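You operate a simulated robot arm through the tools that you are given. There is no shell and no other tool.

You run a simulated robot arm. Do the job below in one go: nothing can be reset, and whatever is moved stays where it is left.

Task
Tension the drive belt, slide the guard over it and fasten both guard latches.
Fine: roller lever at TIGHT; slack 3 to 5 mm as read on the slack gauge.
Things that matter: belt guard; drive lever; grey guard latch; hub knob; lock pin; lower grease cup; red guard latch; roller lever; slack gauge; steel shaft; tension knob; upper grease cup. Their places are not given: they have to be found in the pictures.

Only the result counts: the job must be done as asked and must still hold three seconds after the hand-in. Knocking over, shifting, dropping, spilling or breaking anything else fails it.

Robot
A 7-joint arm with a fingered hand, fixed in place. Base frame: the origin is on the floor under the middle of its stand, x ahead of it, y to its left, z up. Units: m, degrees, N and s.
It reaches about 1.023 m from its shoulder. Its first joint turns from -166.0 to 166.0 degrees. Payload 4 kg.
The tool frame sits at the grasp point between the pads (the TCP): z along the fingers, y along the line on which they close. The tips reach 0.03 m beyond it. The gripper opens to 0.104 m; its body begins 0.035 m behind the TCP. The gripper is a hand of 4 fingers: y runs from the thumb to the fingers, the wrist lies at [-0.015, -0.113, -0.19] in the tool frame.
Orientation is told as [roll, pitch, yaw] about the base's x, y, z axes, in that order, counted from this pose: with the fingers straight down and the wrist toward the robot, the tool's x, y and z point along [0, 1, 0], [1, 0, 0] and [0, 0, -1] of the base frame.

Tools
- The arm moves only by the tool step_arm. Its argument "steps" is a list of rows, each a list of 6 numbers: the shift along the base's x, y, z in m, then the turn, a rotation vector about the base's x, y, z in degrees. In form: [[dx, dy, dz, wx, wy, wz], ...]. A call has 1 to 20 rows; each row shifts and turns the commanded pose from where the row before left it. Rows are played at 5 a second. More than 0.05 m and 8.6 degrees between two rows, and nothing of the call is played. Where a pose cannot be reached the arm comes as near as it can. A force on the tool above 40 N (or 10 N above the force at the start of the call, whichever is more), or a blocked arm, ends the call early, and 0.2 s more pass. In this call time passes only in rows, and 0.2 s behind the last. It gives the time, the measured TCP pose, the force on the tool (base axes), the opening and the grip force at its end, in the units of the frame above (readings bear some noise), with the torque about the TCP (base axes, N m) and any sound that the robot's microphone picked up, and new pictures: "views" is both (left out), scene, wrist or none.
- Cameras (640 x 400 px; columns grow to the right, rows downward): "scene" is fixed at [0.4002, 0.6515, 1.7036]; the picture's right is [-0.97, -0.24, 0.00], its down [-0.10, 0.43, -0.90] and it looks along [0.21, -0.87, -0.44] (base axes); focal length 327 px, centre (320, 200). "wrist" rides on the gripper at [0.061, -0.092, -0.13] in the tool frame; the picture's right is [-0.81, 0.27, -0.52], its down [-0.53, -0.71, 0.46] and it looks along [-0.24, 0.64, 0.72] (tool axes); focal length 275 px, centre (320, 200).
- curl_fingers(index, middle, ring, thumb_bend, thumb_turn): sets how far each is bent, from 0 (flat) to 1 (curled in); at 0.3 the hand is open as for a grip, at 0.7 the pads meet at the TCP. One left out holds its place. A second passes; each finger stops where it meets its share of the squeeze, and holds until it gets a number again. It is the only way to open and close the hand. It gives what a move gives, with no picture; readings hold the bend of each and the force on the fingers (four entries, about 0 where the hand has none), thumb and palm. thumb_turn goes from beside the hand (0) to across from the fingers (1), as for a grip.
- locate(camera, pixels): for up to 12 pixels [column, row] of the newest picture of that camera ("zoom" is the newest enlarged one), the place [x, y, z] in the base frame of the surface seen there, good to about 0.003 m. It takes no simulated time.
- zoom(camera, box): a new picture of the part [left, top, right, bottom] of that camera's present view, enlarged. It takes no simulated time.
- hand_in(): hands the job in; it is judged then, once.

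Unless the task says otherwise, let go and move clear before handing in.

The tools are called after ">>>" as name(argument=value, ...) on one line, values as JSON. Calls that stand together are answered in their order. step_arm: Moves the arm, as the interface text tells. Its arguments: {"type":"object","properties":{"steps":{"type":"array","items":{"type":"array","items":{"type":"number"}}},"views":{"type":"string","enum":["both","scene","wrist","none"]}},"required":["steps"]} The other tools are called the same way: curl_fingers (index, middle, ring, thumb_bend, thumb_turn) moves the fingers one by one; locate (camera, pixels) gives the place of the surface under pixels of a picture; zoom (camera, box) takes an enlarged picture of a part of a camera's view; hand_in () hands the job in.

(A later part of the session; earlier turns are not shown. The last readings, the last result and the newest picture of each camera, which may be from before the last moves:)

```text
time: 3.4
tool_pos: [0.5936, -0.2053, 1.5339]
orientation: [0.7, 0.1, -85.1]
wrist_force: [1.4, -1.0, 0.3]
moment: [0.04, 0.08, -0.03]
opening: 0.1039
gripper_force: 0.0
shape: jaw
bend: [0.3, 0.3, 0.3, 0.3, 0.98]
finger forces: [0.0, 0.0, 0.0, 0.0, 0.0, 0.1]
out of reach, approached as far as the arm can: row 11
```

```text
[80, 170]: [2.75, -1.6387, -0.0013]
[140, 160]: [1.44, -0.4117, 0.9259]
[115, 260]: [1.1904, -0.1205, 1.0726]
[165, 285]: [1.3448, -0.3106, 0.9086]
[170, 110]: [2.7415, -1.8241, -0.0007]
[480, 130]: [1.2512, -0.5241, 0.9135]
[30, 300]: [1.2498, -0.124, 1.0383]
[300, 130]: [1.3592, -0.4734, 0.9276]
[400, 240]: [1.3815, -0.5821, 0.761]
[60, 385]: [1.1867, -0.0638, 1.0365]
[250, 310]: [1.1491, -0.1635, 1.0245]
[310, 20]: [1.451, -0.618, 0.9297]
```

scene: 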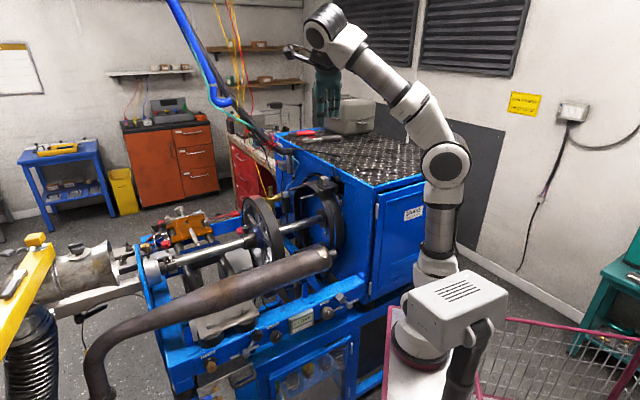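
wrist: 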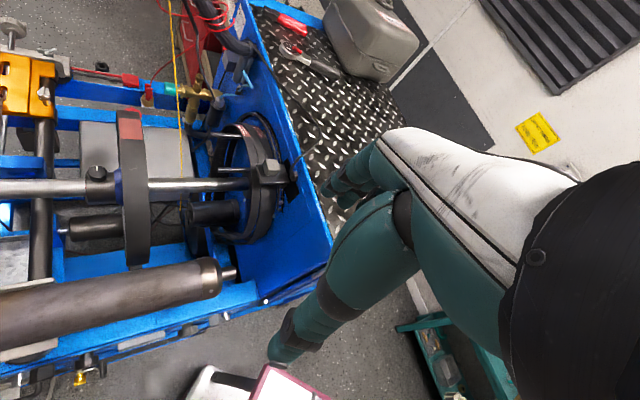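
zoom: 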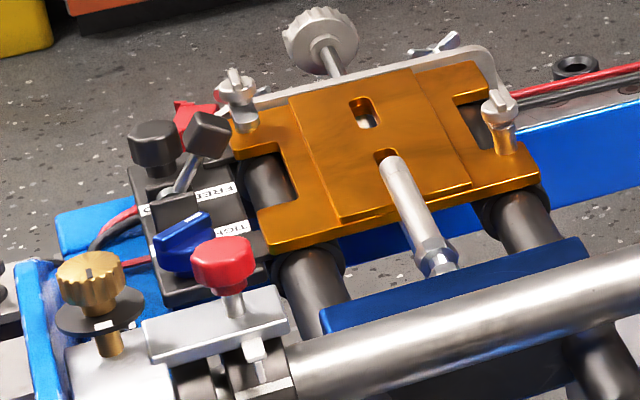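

The left-end group at x≥1.15 looks beyond reach, so the reachable controls are the front panel and the guard bracket. I'll bring the wrist camera closer to the guard for detail while keeping the fingers above z≈1.35.

>>> step_arm(steps=[[0, -0.03, -0.03, 0, 0, 0], [0, -0.03, -0.03, 0, 0, 0], [0, -0.03, -0.03, 0, 0, 0], [0, -0.03, -0.03, 0, 0, 0]], views="both")

```text
time: 4.4
tool_pos: [0.5948, -0.3231, 1.4135]
orientation: [0.8, 0.2, -84.7]
wrist_force: [-0.9, 1.3, 0.0]
moment: [0.0, 0.0, -0.02]
opening: 0.1037
gripper_force: 0.1
shape: jaw
bend: [0.3, 0.3, 0.3, 0.3, 0.98]
finger forces: [0.1, 0.0, 0.0, 0.0, 0.1, 0.0]
```

scene: 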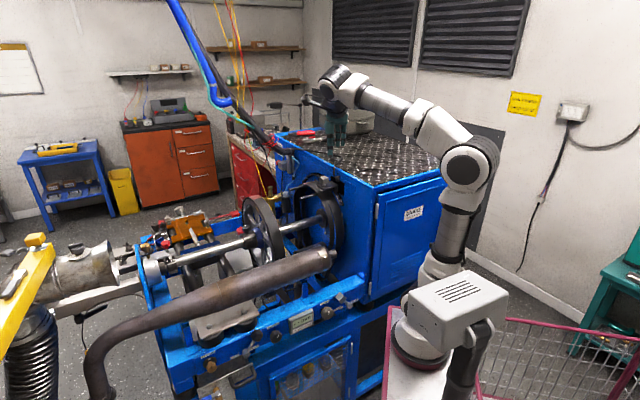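
wrist: 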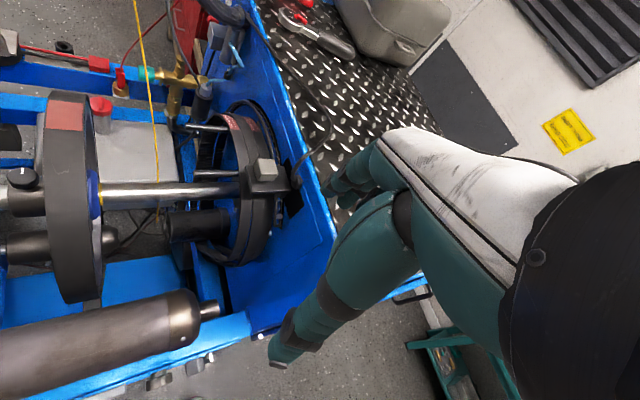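

>>> zoom(camera="wrist", box=[20, 70, 200, 200])

>>> zoom(camera="wrist", box=[180, 90, 310, 180])

>>> zoom(camera="wrist", box=[160, 160, 320, 270])

>>> zoom(camera="wrist", box=[0, 180, 180, 320])

```text
3.08 times, centred on (110, 135) of wrist
```

zoom: 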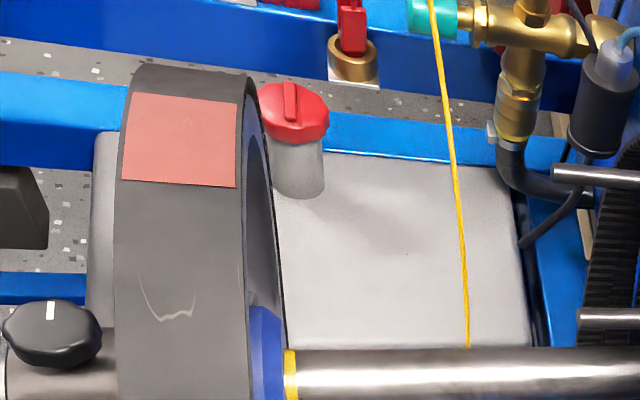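

```text
4.44 times, centred on (245, 135) of wrist
```

zoom: 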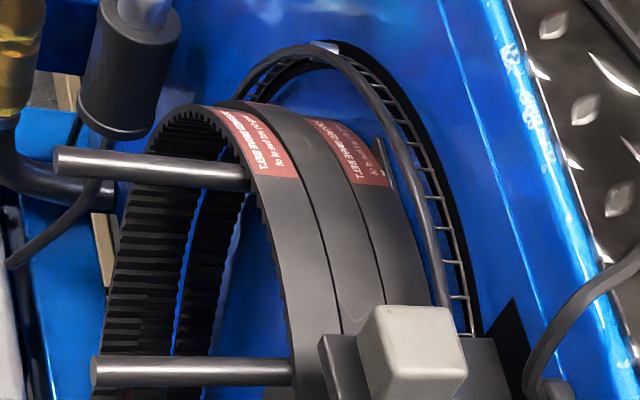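

```text
3.64 times, centred on (240, 215) of wrist
```

zoom: 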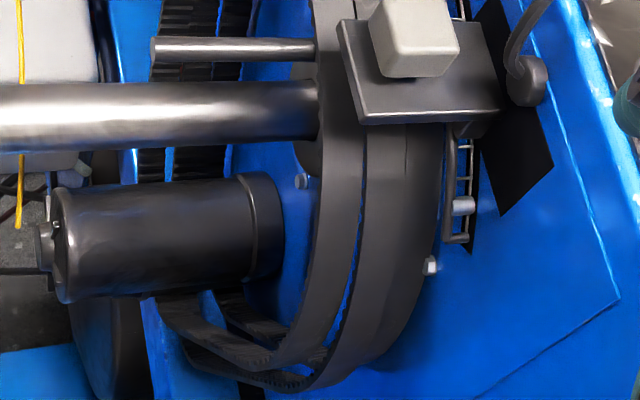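

```text
2.86 times, centred on (90, 250) of wrist
```

zoom: 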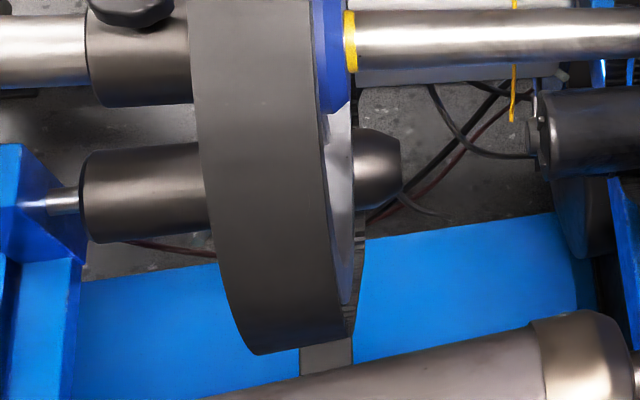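

The red rib-topped knob turns out to be a filler cap on a grey tank, so it is not a guard latch. I'll examine the remaining areas: the rail by the pipe, and the housing wall around the guard in both cameras.

>>> zoom(camera="scene", box=[240, 255, 350, 325])

>>> zoom(camera="scene", box=[300, 240, 380, 300])

>>> zoom(camera="scene", box=[270, 195, 330, 265])

>>> zoom(camera="wrist", box=[150, 50, 240, 140])

>>> zoom(camera="wrist", box=[0, 300, 270, 400])

```text
5.71 times, centred on (295, 290) of scene
```

zoom: 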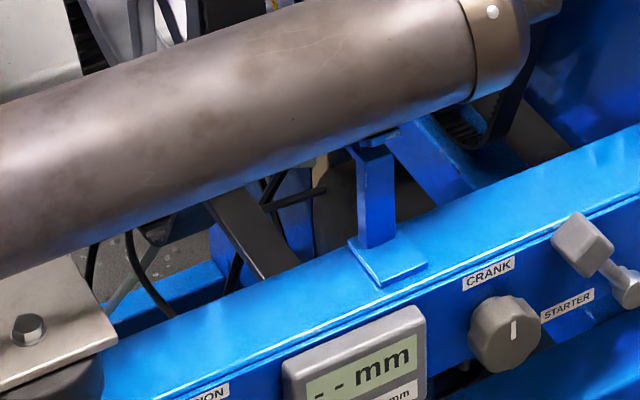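

```text
6.67 times, centred on (340, 270) of scene
```

zoom: 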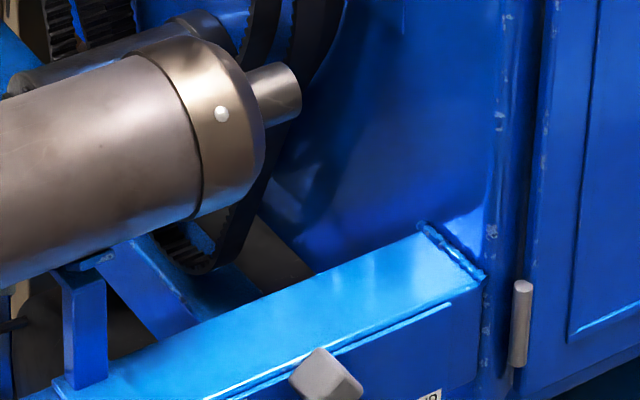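

```text
5.71 times, centred on (300, 230) of scene
```

zoom: 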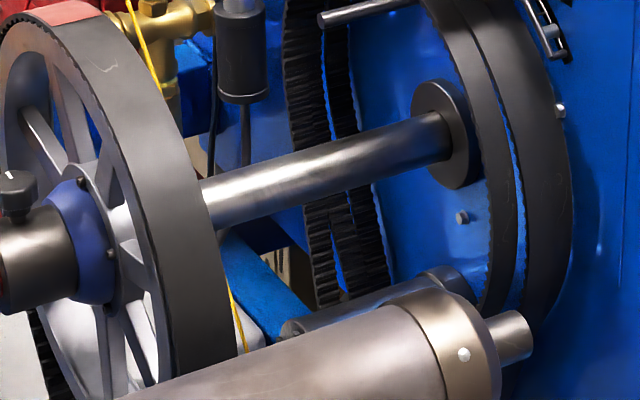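

```text
4.44 times, centred on (195, 95) of wrist
```

zoom: 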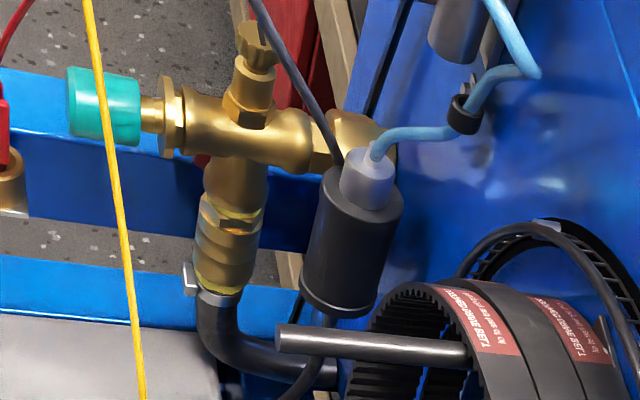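

```text
2.37 times, centred on (135, 350) of wrist
```

zoom: 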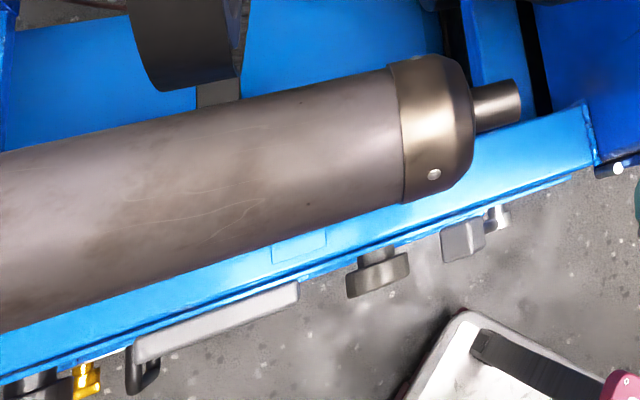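

The latches don't show yet, so they may appear once the guard is drawn out. Next I'll move the hand in front of the panel, staying high first and then descending, for a head-on look at the levers and knobs.

>>> step_arm(steps=[[-0.01, 0.045, 0.01, 0, 0, 4], [-0.01, 0.045, 0, 0, 0, 4], [-0.01, 0.045, 0, 0, 0, 4], [-0.01, 0.045, 0, 0, 0, 4], [-0.01, 0.045, 0, 0, 0, 4], [-0.01, 0.045, 0, 0, 0, 4], [-0.01, 0.045, 0, 0, 0, 4], [-0.01, 0.045, 0, 0, 0, 4], [0, 0, -0.045, 0, 0, 3], [0, 0, -0.045, 0, 0, 0], [0, 0, -0.045, 0, 0, 0], [0, 0, -0.045, 0, 0, 0], [0, 0, -0.045, 0, 0, 0]], views="both")

```text
time: 7.2
tool_pos: [0.5154, 0.0366, 1.199]
orientation: [0.9, 0.1, -49.8]
wrist_force: [0.2, -0.4, -0.4]
moment: [0.0, -0.01, -0.01]
opening: 0.1038
gripper_force: 0.1
shape: jaw
bend: [0.3, 0.3, 0.3, 0.3, 0.98]
finger forces: [0.1, 0.0, 0.0, 0.1, 0.1, 0.1]
```

scene: 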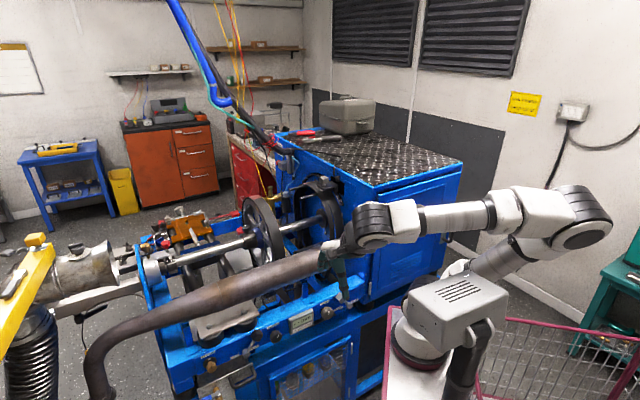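
wrist: 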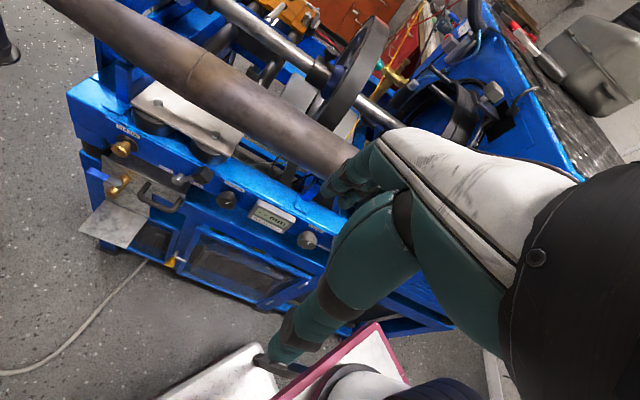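

>>> zoom(camera="wrist", box=[80, 100, 340, 270])

>>> zoom(camera="wrist", box=[160, 150, 330, 260])

>>> zoom(camera="wrist", box=[70, 110, 200, 280])

>>> zoom(camera="wrist", box=[290, 20, 540, 180])

```text
2.35 times, centred on (210, 185) of wrist
```

zoom: 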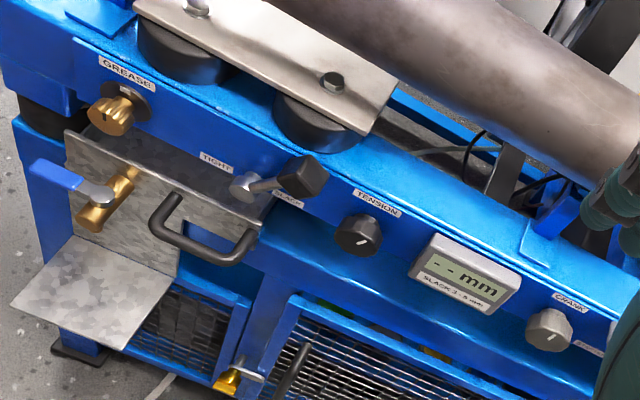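

```text
3.64 times, centred on (245, 205) of wrist
```

zoom: 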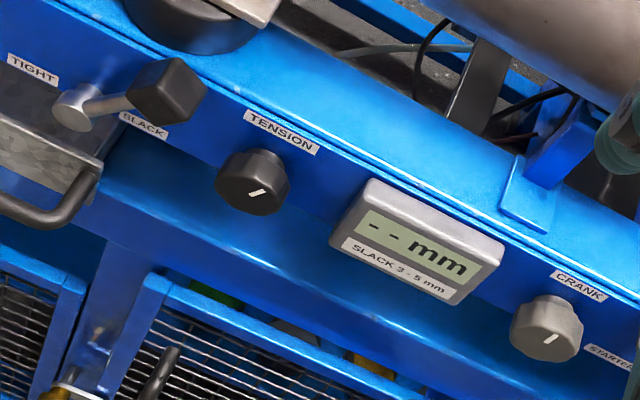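

```text
2.35 times, centred on (135, 195) of wrist
```

zoom: 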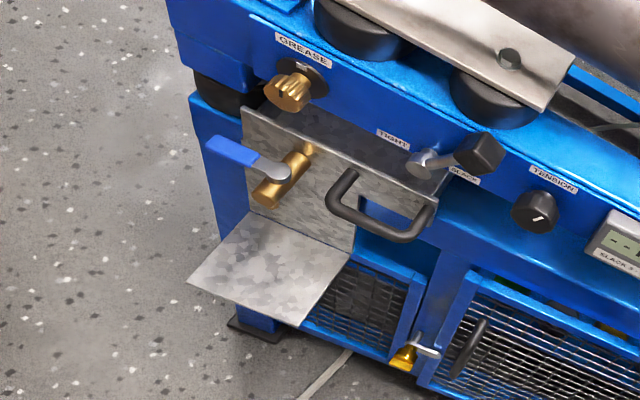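

```text
2.50 times, centred on (415, 100) of wrist
```

zoom: 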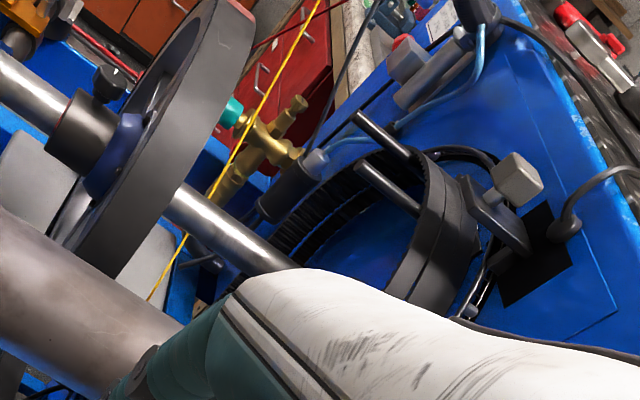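

This view shows the panel well: roller lever head at SLACK, TENSION knob and the "-- mm" gauge. I'll re-zoom and locate these points directly.

>>> zoom(camera="wrist", box=[160, 150, 330, 260])

>>> locate(camera="zoom", pixels=[[70, 110], [165, 90], [190, 90], [150, 75], [110, 105], [245, 195], [262, 160], [280, 200], [35, 70], [145, 125], [282, 130], [190, 160]])

>>> locate(camera="zoom", pixels=[[440, 240], [350, 230], [495, 265], [545, 335], [560, 305], [578, 285], [620, 270], [330, 110], [200, 60], [90, 200], [60, 140], [610, 350]])

```text
3.64 times, centred on (245, 205) of wrist
```

zoom: 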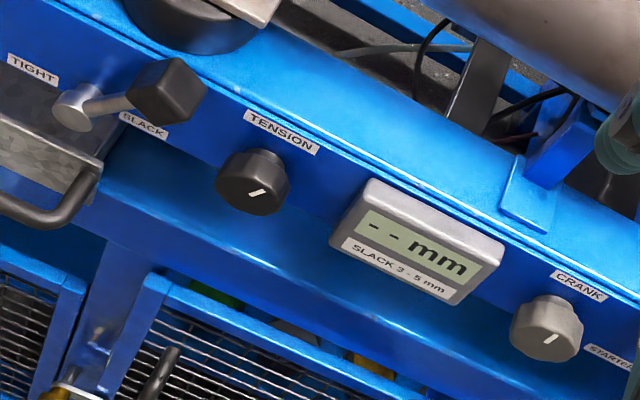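

```text
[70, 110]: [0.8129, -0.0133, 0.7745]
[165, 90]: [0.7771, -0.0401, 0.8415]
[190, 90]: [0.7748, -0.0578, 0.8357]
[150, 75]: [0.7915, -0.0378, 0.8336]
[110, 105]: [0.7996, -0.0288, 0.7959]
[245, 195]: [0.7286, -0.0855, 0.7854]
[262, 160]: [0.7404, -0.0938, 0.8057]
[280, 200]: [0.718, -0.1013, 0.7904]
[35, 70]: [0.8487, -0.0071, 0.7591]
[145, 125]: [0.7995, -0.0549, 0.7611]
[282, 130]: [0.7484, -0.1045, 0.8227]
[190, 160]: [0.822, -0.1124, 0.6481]
```

```text
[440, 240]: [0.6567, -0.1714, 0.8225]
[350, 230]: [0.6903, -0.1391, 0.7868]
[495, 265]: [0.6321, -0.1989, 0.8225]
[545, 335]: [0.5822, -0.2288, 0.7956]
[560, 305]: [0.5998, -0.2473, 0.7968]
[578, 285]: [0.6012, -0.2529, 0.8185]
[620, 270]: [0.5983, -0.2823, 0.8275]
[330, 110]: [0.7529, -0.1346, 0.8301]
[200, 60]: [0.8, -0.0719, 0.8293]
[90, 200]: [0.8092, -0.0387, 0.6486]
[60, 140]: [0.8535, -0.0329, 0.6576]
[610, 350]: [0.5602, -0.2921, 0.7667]
```

The panel is a vertical plane facing (-0.7, 0.7, 0), with TIGHT and SLACK labels either side of the lever pivot near (0.82, -0.02, 0.765). Next I'll measure the pipe's clearance and the lever head more exactly.

>>> locate(camera="wrist", pixels=[[250, 100], [300, 150], [220, 90], [270, 140], [190, 70], [330, 160], [240, 125], [210, 105], [320, 120], [345, 140], [200, 145], [180, 130]])

>>> zoom(camera="wrist", box=[165, 160, 225, 200])

>>> locate(camera="zoom", pixels=[[80, 200], [150, 180], [380, 90], [400, 170], [340, 150], [440, 130], [340, 60], [280, 150], [200, 170], [420, 200], [100, 120], [120, 270]])

```text
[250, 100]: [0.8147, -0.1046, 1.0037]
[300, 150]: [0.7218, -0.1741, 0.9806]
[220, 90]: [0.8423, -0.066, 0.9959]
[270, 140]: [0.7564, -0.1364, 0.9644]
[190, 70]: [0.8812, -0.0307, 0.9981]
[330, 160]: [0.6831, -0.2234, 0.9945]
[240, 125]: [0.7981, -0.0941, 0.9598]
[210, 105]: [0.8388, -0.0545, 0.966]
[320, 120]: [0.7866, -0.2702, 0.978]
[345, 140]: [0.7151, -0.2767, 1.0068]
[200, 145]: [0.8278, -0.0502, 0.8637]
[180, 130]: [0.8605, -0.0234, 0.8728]
```

```text
10.00 times, centred on (195, 180) of wrist
```

zoom: 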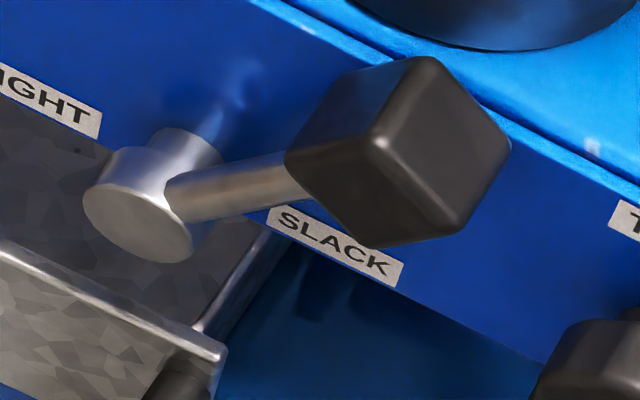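

```text
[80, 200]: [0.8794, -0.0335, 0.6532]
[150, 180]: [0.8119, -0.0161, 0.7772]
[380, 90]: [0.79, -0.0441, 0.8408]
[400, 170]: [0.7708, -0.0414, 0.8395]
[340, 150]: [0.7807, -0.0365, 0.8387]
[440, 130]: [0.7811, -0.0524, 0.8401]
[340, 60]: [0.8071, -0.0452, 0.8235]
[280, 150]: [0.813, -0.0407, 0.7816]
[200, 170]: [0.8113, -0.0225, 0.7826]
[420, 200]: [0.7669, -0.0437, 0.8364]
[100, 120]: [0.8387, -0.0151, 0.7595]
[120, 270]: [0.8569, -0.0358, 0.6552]
```

The lever head sits at about (0.77, -0.045, 0.83), the knob at about (0.74, -0.09, 0.785), and the pipe's near side is close behind. A white slotted box at scene (455,300) may obstruct the arm, so I'll check where it is before re-orienting.

>>> locate(camera="scene", pixels=[[455, 295], [425, 320], [500, 290], [470, 370], [410, 345], [420, 375], [580, 225], [500, 250], [350, 240], [380, 220], [470, 265], [395, 350]])

>>> zoom(camera="scene", box=[330, 160, 630, 400])

```text
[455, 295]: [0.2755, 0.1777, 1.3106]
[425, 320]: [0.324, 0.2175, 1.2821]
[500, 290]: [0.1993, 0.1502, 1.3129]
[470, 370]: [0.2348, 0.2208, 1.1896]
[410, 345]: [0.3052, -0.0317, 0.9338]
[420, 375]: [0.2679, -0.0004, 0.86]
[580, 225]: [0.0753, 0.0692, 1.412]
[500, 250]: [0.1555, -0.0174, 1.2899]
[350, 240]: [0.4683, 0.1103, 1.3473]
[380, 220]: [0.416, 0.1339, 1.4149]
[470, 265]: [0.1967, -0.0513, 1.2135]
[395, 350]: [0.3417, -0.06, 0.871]
```

```text
1.67 times, centred on (480, 280) of scene
```

zoom: 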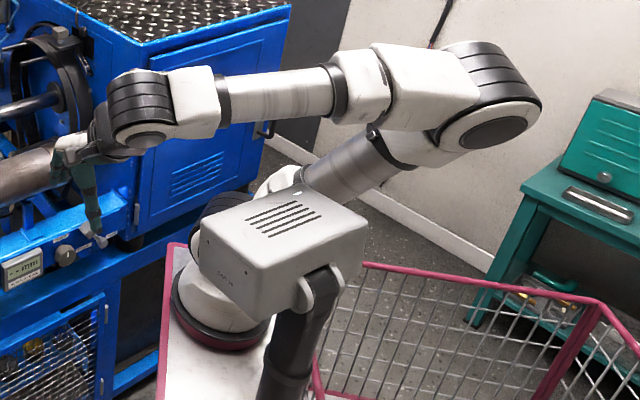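

The white slotted box sits near (0.2-0.32, 0.15-0.22, 1.2-1.31) and the forearm is now just above it, so I must keep the arm clear of it. I'll measure its extents and the arm's shoulder before re-orienting.

>>> locate(camera="scene", pixels=[[412, 303], [459, 275], [502, 297], [445, 348], [447, 318], [480, 280], [430, 285], [495, 325], [510, 245], [540, 225], [455, 268], [440, 275]])

>>> locate(camera="scene", pixels=[[590, 215], [520, 205], [470, 215], [430, 218], [372, 230], [345, 255], [350, 290], [400, 210], [555, 235], [610, 225], [325, 260], [360, 260]])

```text
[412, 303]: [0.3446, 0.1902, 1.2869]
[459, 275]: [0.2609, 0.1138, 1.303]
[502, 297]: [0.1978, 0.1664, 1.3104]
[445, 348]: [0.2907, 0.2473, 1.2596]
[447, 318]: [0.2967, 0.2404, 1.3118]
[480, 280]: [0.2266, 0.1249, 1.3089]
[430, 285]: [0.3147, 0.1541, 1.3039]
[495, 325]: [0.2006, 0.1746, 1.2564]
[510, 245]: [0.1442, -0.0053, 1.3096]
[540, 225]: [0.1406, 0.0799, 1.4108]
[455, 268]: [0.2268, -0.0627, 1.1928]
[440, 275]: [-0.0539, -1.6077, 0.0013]
```

```text
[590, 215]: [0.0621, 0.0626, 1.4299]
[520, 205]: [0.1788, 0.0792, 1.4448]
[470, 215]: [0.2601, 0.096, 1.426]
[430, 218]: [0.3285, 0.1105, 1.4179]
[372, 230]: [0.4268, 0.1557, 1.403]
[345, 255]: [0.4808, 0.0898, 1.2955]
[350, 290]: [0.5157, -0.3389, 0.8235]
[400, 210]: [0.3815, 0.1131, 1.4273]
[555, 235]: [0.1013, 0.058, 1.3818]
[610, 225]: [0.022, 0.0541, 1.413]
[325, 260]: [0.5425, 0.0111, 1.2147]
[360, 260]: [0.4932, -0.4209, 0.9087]
```

The box spans about x 0.19-0.35, y 0.11-0.25, up to z 1.31, so I'll keep the wrist on the y<0.05 side. First I'll shift to about (0.62, -0.10, 1.2) while yawing to +45°, high above the pipe.

>>> step_arm(steps=[[0.008, -0.012, 0, 0, 0, 8], [0.008, -0.012, 0, 0, 0, 8], [0.008, -0.012, 0, 0, 0, 8], [0.008, -0.012, 0, 0, 0, 8], [0.008, -0.012, 0, 0, 0, 8], [0.008, -0.012, 0, 0, 0, 8], [0.008, -0.012, 0, 0, 0, 8], [0.008, -0.012, 0, 0, 0, 8], [0.008, -0.012, 0, 0, 0, 8], [0.008, -0.012, 0, 0, 0, 8], [0.008, -0.01, 0, 0, 0, 8], [0.008, -0.005, 0, 0, 0, 7]], views="both")

```text
time: 9.8
tool_pos: [0.6109, -0.097, 1.1999]
orientation: [0.8, 0.1, 45.4]
wrist_force: [-1.1, 0.2, 0.0]
moment: [-0.01, -0.02, 0.01]
opening: 0.1038
gripper_force: 0.0
shape: jaw
bend: [0.3, 0.3, 0.3, 0.3, 0.98]
finger forces: [0.0, 0.0, 0.0, 0.0, 0.0, 0.1]
```

scene: 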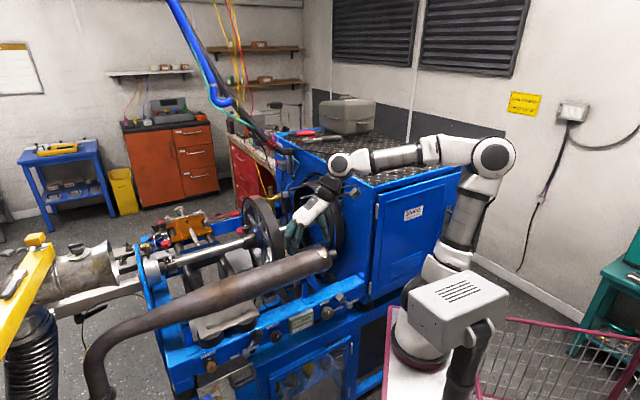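
wrist: 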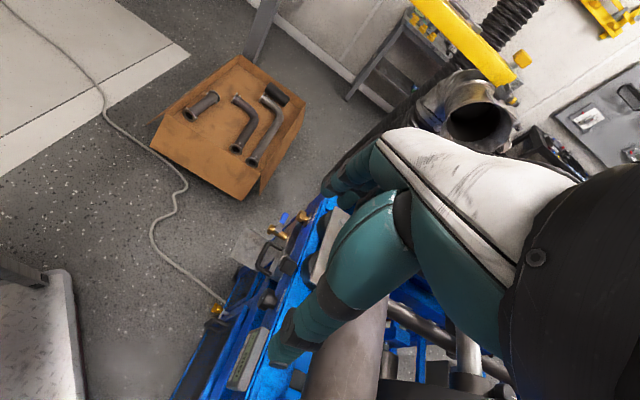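

The yaw went through cleanly. Now I'll tilt the fingers toward the panel, -90° about the shaft direction, while descending to z≈0.98 and staying in front of the pipe.

>>> step_arm(steps=[[0.005, 0.005, -0.018, -5.6, -5.6, 0], [0.005, 0.005, -0.018, -5.6, -5.6, 0], [0.005, 0.005, -0.018, -5.6, -5.6, 0], [0.005, 0.005, -0.018, -5.6, -5.6, 0], [0.005, 0.005, -0.018, -5.6, -5.6, 0], [0.005, 0.005, -0.018, -5.6, -5.6, 0]], views="both")

```text
time: 11.2
tool_pos: [0.6605, -0.0632, 1.1103]
orientation: [-46.7, 0.3, 45.2]
wrist_force: [-0.2, -0.6, 0.3]
moment: [-0.01, -0.01, 0.0]
opening: 0.1039
gripper_force: 0.1
shape: jaw
bend: [0.3, 0.3, 0.3, 0.3, 0.98]
finger forces: [0.1, 0.0, 0.0, 0.0, 0.0, 0.0]
out of reach, approached as far as the arm can: row 6
```

scene: 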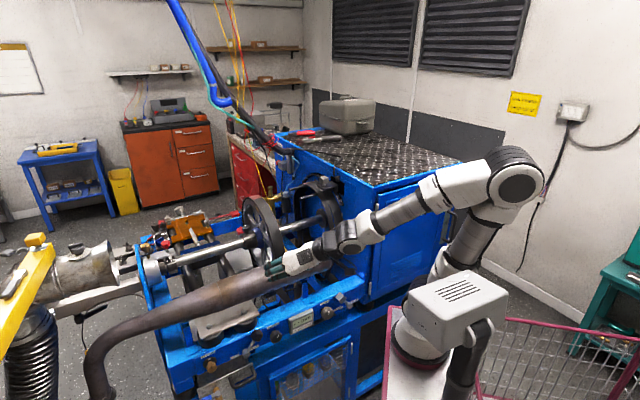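
wrist: 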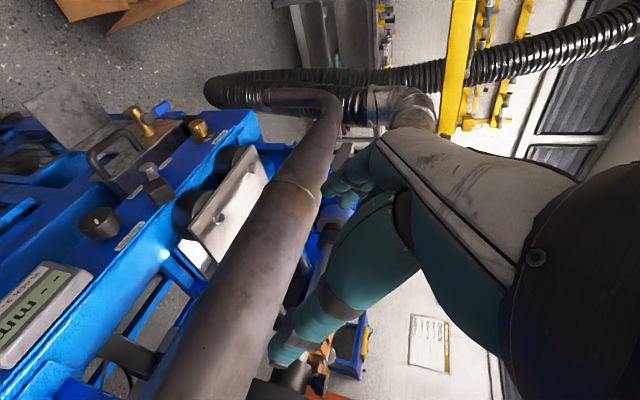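

Row 6 ran out of reach because the arm was too folded. I'll descend first at the present tilt and then continue the tilt lower down.

>>> step_arm(steps=[[0.0, 0.0, -0.03, 0, 0, 0], [0.0, 0.0, -0.03, 0, 0, 0], [0.0, 0.0, -0.03, 0, 0, 0], [0.0, 0.0, -0.03, 0, 0, 0], [0.005, 0.005, -0.02, -4, -4, 0], [0.005, 0.005, -0.01, -4, -4, 0], [0.005, 0.005, -0.01, -4, -4, 0], [0.005, 0.005, -0.01, -4, -4, 0]], views="both")

```text
time: 13.1
tool_pos: [0.7668, -0.1147, 1.0015]
orientation: [-67.7, -3.8, 34.5]
wrist_force: [-22.4, 17.8, 35.7]
moment: [0.74, -2.67, 1.83]
opening: 0.1039
gripper_force: 0.1
shape: jaw
bend: [0.23, 0.28, 0.32, 0.3, 0.97]
finger forces: [30.1, 20.6, 0.1, 0.0, 0.0, 0.0]
out of reach, approached as far as the arm can: row 1, 2, 3, 4, 5, 6, 7
stopped in row 8: the force on the tool passed its limit at 106 N (the readings are from after the stop); the commanded pose is now the measured one
```

scene: 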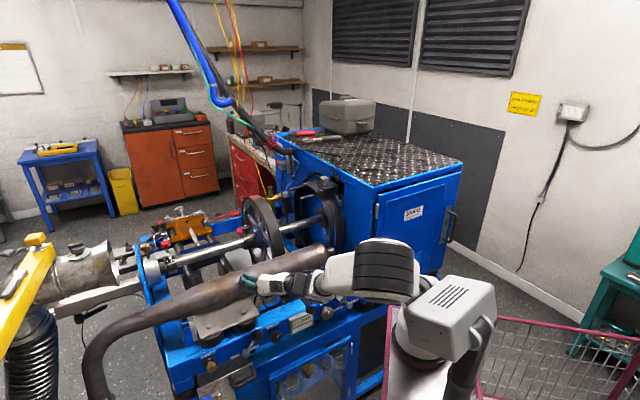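
wrist: 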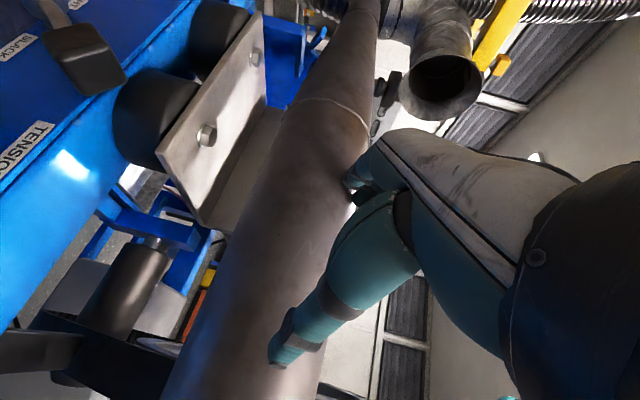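

The arm could not reach those poses, drifted, and its fingers pressed on the pipe (106 N peak). I'll stop, check whether the pipe or the white box has moved, and then back off gently.

>>> zoom(camera="scene", box=[330, 160, 630, 400])

>>> zoom(camera="scene", box=[130, 220, 370, 370])

>>> locate(camera="scene", pixels=[[414, 310], [459, 278], [494, 290], [445, 348], [447, 318], [480, 280], [430, 285], [495, 325], [385, 265], [405, 260], [400, 290], [330, 275]])

```text
1.67 times, centred on (480, 280) of scene
```

zoom: 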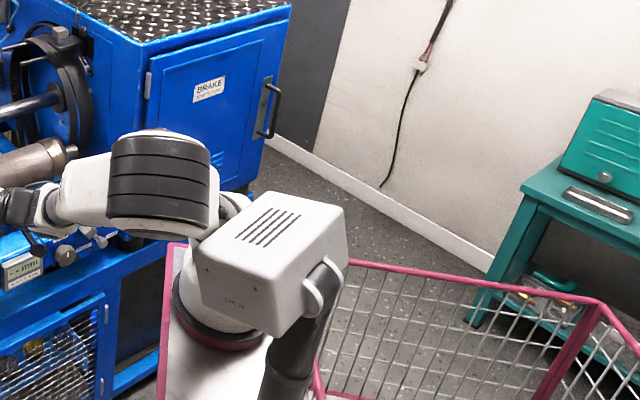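

```text
2.67 times, centred on (250, 295) of scene
```

zoom: 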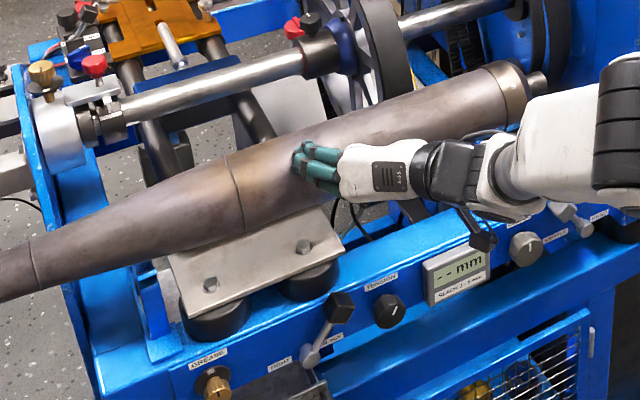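

```text
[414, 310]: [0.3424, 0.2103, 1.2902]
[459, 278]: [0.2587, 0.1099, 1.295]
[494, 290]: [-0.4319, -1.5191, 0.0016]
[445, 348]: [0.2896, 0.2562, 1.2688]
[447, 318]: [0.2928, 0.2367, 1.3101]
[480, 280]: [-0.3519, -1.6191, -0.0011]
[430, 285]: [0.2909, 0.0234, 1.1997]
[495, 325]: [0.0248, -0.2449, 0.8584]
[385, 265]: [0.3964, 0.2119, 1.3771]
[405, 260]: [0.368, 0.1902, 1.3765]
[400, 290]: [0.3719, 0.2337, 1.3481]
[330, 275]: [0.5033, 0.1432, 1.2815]
```

The white box seems rotated compared with before, and the elbow is now right beside it. I'll compare the pipe and box with the starting pictures using identical zoom boxes before deciding how to back off.

>>> zoom(camera="scene", box=[130, 170, 370, 320])

>>> zoom(camera="scene", box=[390, 250, 520, 400])

>>> zoom(camera="scene", box=[0, 210, 160, 400])

```text
2.67 times, centred on (250, 245) of scene
```

zoom: 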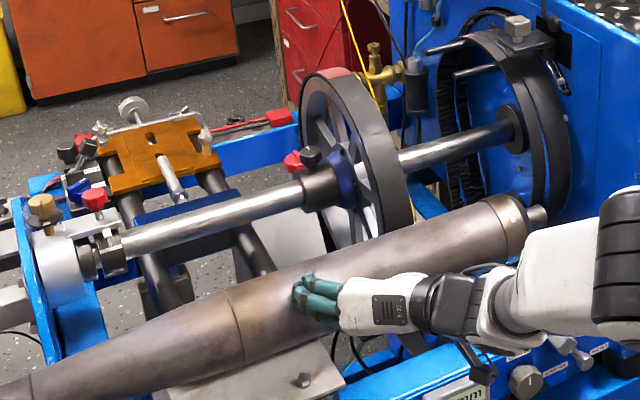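

```text
2.67 times, centred on (455, 325) of scene
```

zoom: 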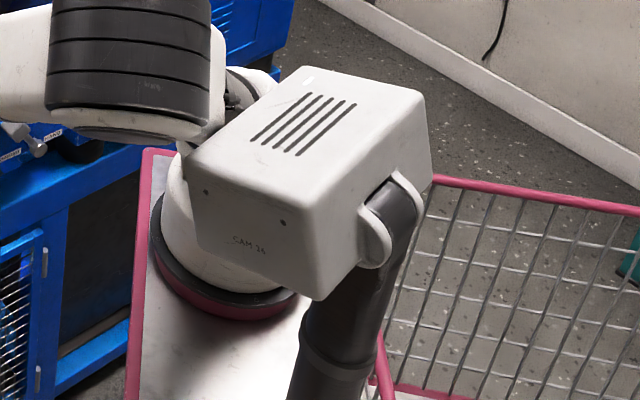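

```text
2.11 times, centred on (80, 305) of scene
```

zoom: 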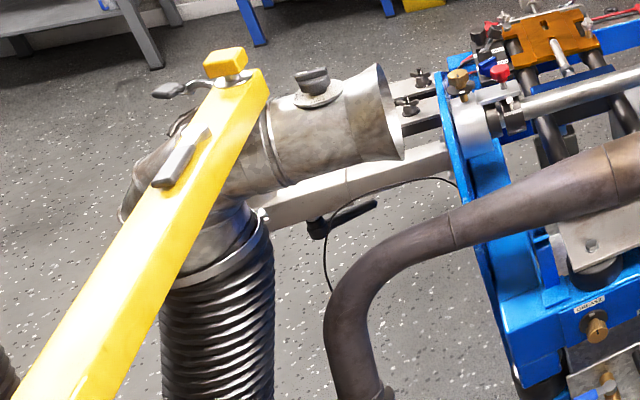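

The "CAM" box looks slightly turned and the pipe is deflected by a few pixels while the fingers press on it. I'll back off by lifting straight up in small steps and then re-check.

>>> step_arm(steps=[[0.0, 0.0, 0.02, 0, 0, 0], [0.0, 0.0, 0.02, 0, 0, 0], [0.0, 0.0, 0.02, 0, 0, 0]], views="both")

```text
time: 14.1
tool_pos: [0.7639, -0.1549, 1.0569]
orientation: [-66.7, -3.8, 30.0]
wrist_force: [-0.5, -0.2, -0.5]
moment: [-0.03, 0.0, 0.03]
opening: 0.104
gripper_force: 0.1
shape: jaw
bend: [0.3, 0.3, 0.3, 0.3, 0.97]
finger forces: [0.0, 0.0, 0.0, 0.0, 0.0, 0.0]
stopped in row 3: the arm was blocked; the commanded pose is now the measured one
```

scene: 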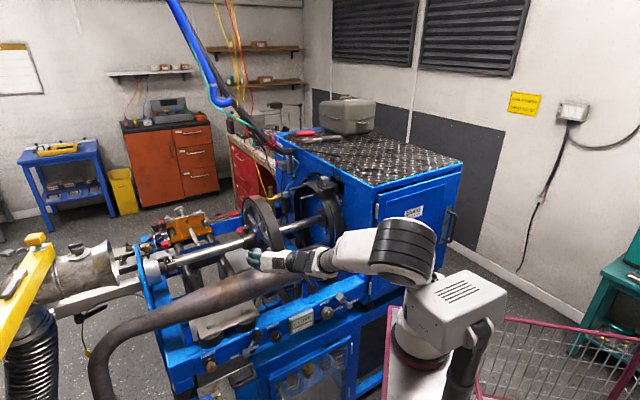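
wrist: 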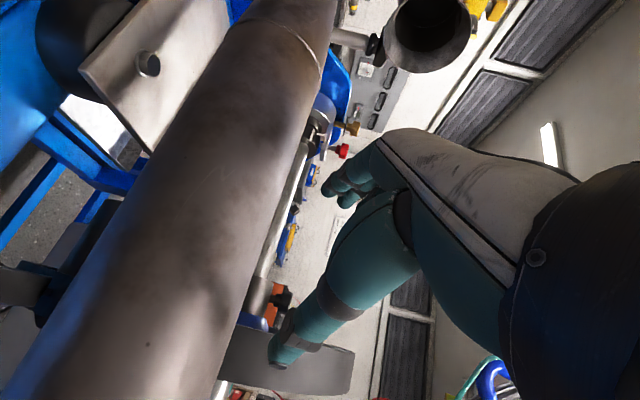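

The force is back to zero, but the arm reported "blocked". I'll zoom on the elbow and box, and on the pipe, to see what is touching.

>>> zoom(camera="scene", box=[350, 200, 540, 400])

>>> zoom(camera="scene", box=[130, 170, 370, 320])

>>> zoom(camera="scene", box=[0, 210, 160, 400])

>>> locate(camera="scene", pixels=[[412, 303], [459, 275], [502, 297], [445, 348], [447, 318], [480, 280], [405, 250], [425, 260], [380, 270], [430, 245], [350, 255], [415, 280]])

```text
2.00 times, centred on (445, 300) of scene
```

zoom: 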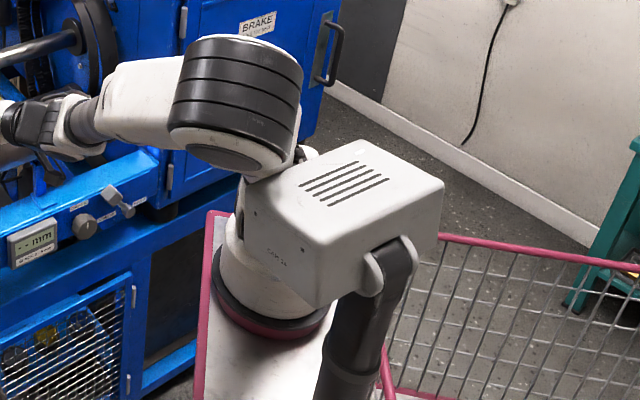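

```text
2.67 times, centred on (250, 245) of scene
```

zoom: 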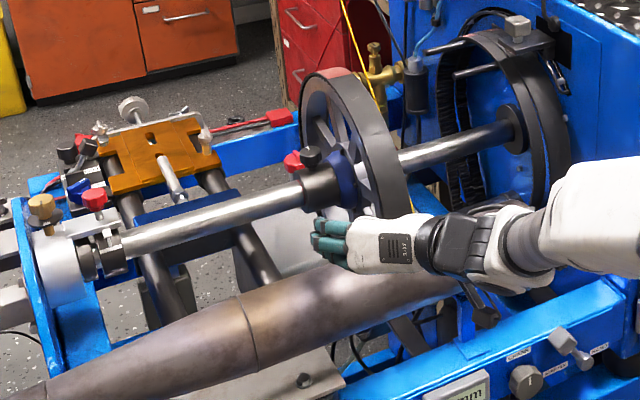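

```text
2.11 times, centred on (80, 305) of scene
```

zoom: 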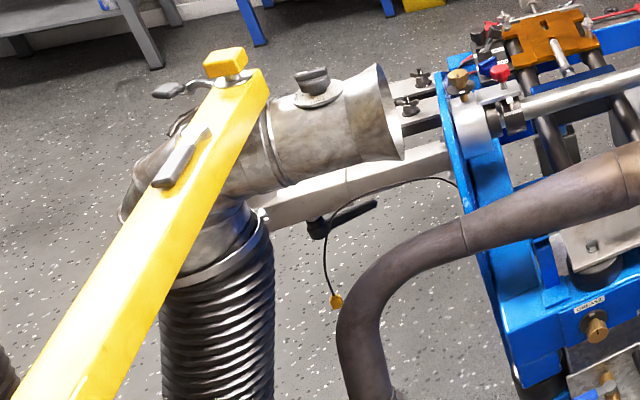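

```text
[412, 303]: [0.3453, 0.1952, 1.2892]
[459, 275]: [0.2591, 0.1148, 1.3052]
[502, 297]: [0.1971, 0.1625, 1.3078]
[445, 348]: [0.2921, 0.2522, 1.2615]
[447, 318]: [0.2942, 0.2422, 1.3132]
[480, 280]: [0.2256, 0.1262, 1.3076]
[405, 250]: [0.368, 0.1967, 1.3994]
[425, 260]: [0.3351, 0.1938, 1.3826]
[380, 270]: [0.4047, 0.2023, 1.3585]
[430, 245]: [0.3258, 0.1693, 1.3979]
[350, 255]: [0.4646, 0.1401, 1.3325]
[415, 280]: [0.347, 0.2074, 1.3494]
```

The box is back at its original corners, so it seems spring-mounted, and the pipe now appears offset the other way as if it swings. I'll hold still for about a second and look again.

>>> step_arm(steps=[[0, 0, 0, 0, 0, 0], [0, 0, 0, 0, 0, 0], [0, 0, 0, 0, 0, 0], [0, 0, 0, 0, 0, 0], [0, 0, 0, 0, 0, 0]], views="scene")

>>> zoom(camera="scene", box=[0, 210, 160, 400])

>>> zoom(camera="scene", box=[130, 170, 370, 320])

```text
time: 15.3
tool_pos: [0.7628, -0.1548, 1.0574]
orientation: [-66.9, -3.7, 29.8]
wrist_force: [-0.2, 0.5, 0.1]
moment: [-0.05, 0.0, 0.03]
opening: 0.1041
gripper_force: 0.0
shape: jaw
bend: [0.3, 0.3, 0.3, 0.3, 0.97]
finger forces: [0.0, 0.0, 0.0, 0.1, 0.0, 0.1]
```

scene: 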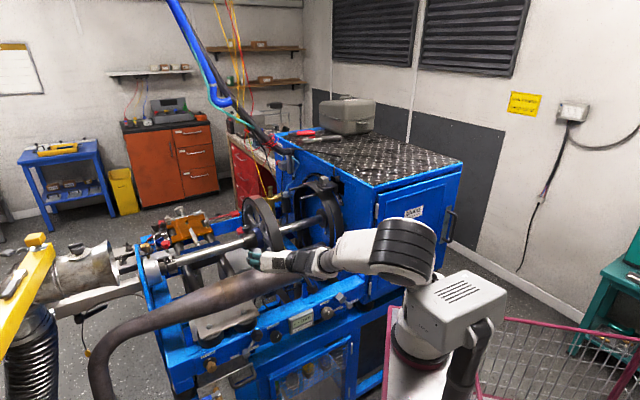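

```text
2.11 times, centred on (80, 305) of scene
```

zoom: 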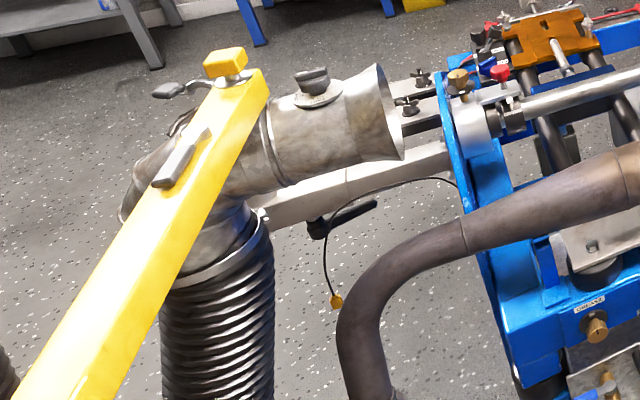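

```text
2.67 times, centred on (250, 245) of scene
```

zoom: 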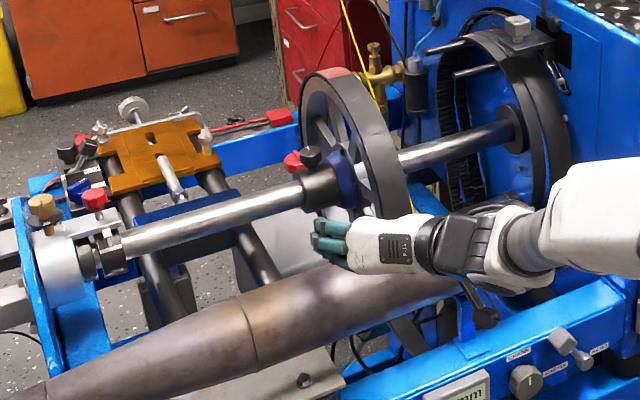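

The pipe rests a few pixels from where it was, which I'll check again once the hand is clear. First I'll free the elbow from the box by moving the hand up and right in small steps.

>>> step_arm(steps=[[0.01, -0.03, 0.03, 0, 0, 0], [0.01, -0.03, 0.03, 0, 0, 0], [0.01, -0.03, 0.03, 0, 0, 0], [0.01, -0.03, 0.03, 0, 0, 0]], views="scene")

```text
time: 16.3
tool_pos: [0.802, -0.2744, 1.1773]
orientation: [-66.8, -3.6, 30.1]
wrist_force: [0.3, 0.2, -0.1]
moment: [-0.06, 0.05, -0.01]
opening: 0.1042
gripper_force: 0.0
shape: jaw
bend: [0.3, 0.3, 0.3, 0.3, 0.97]
finger forces: [0.0, 0.1, 0.0, 0.1, 0.0, 0.0]
```

scene: 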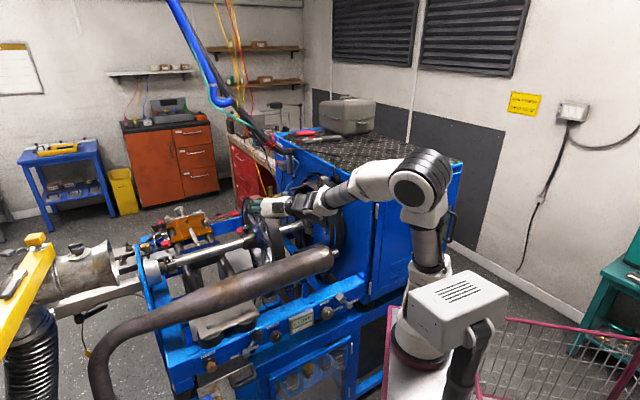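

The arm is free and the elbow is up again. I'll compare the pipe end and seam with the first pictures using the same zoom boxes.

>>> zoom(camera="scene", box=[130, 170, 370, 320])

>>> zoom(camera="scene", box=[240, 255, 350, 325])

>>> zoom(camera="scene", box=[160, 270, 370, 400])

```text
2.67 times, centred on (250, 245) of scene
```

zoom: 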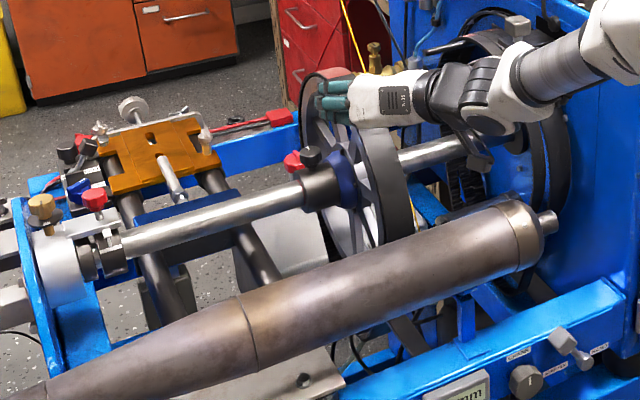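

```text
5.71 times, centred on (295, 290) of scene
```

zoom: 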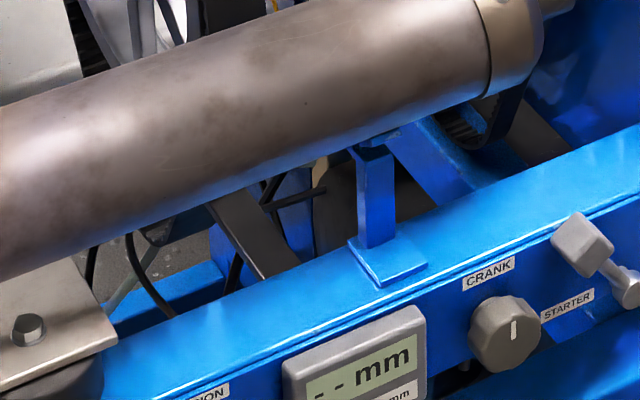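

```text
3.05 times, centred on (265, 335) of scene
```

zoom: 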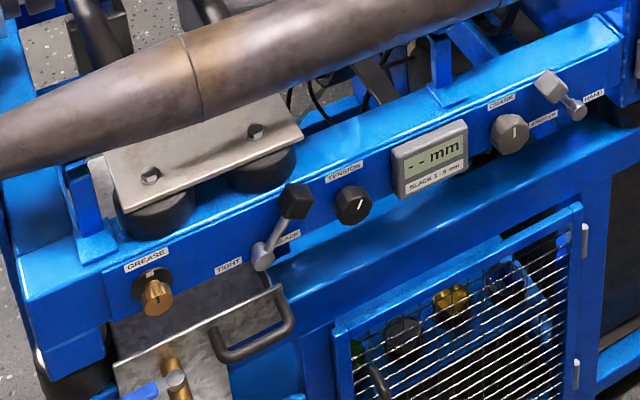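

The pipe has slid about 1 cm toward the housing along its own axis; I'll try to nudge it back later. Gripping the panel parts needs the thumb on top and the fingers pointing into the panel about 25° down, so I'll rotate the hand there while moving back above the pipe.

>>> step_arm(steps=[[-0.008, 0.008, 0.005, -4.39, 5.76, 4.18], [-0.008, 0.008, 0.005, -4.39, 5.76, 4.18], [-0.008, 0.008, 0.005, -4.39, 5.76, 4.18], [-0.008, 0.008, 0.0, -4.39, 5.76, 4.18], [-0.008, 0.008, 0.0, -4.39, 5.76, 4.18], [-0.008, 0.008, 0.0, -4.39, 5.76, 4.18]], views="both")

```text
time: 17.9
tool_pos: [0.699, -0.3652, 1.2021]
orientation: [-64.4, 35.6, 37.5]
wrist_force: [-0.2, 0.2, -0.4]
moment: [-0.03, 0.01, -0.04]
opening: 0.1037
gripper_force: 0.1
shape: jaw
bend: [0.3, 0.3, 0.3, 0.3, 0.98]
finger forces: [0.0, 0.0, 0.0, 0.0, 0.1, 0.0]
out of reach, approached as far as the arm can: row 4
stopped in row 6: the arm was blocked; the commanded pose is now the measured one
```

scene: 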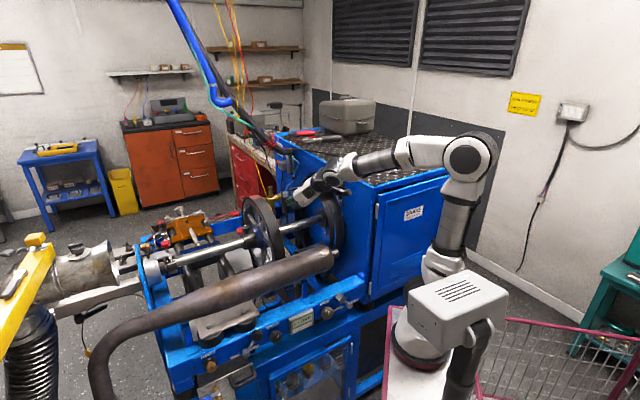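
wrist: 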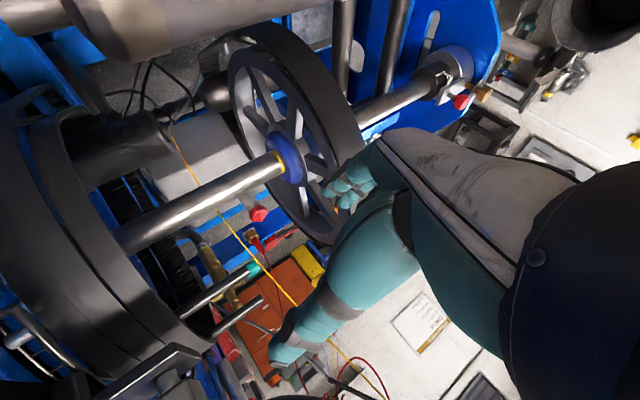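

The wrist ran into a joint limit there, with no contact force. I'll unwind to the straight-down pose while rising to a safe place and then approach the panel with a different wrist path.

>>> step_arm(steps=[[-0.009, 0.012, 0.02, 6.5, -0.94, -4.77], [-0.009, 0.012, 0.02, 6.5, -0.94, -4.77], [-0.009, 0.012, 0.02, 6.5, -0.94, -4.77], [-0.009, 0.012, 0.02, 6.5, -0.94, -4.77], [-0.009, 0.012, 0.02, 6.5, -0.94, -4.77], [-0.009, 0.012, 0.01, 6.5, -0.94, -4.77], [-0.009, 0.012, 0.01, 6.5, -0.94, -4.77], [-0.009, 0.012, 0.01, 6.5, -0.94, -4.77], [-0.009, 0.012, 0, 6.5, -0.94, -4.77], [-0.009, 0.012, 0, 6.5, -0.94, -4.77], [-0.009, 0.012, 0, 6.5, -0.94, -4.77]], views="scene")

```text
time: 20.3
tool_pos: [0.601, -0.2305, 1.3319]
orientation: [-0.3, 0.0, 0.2]
wrist_force: [0.1, 0.0, 0.0]
moment: [0.02, 0.0, 0.01]
opening: 0.1035
gripper_force: 0.0
shape: jaw
bend: [0.3, 0.3, 0.3, 0.3, 0.98]
finger forces: [0.1, 0.0, 0.0, 0.0, 0.0, 0.0]
```

scene: 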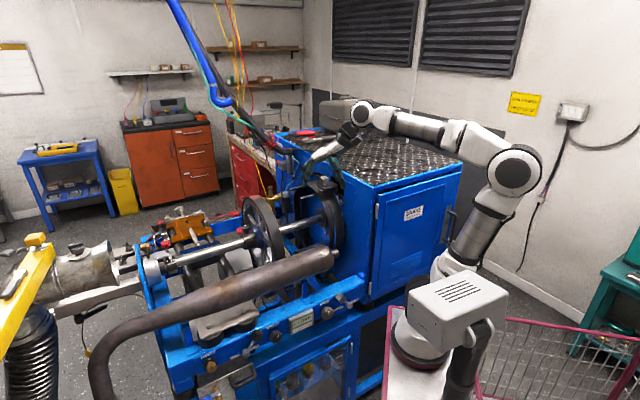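

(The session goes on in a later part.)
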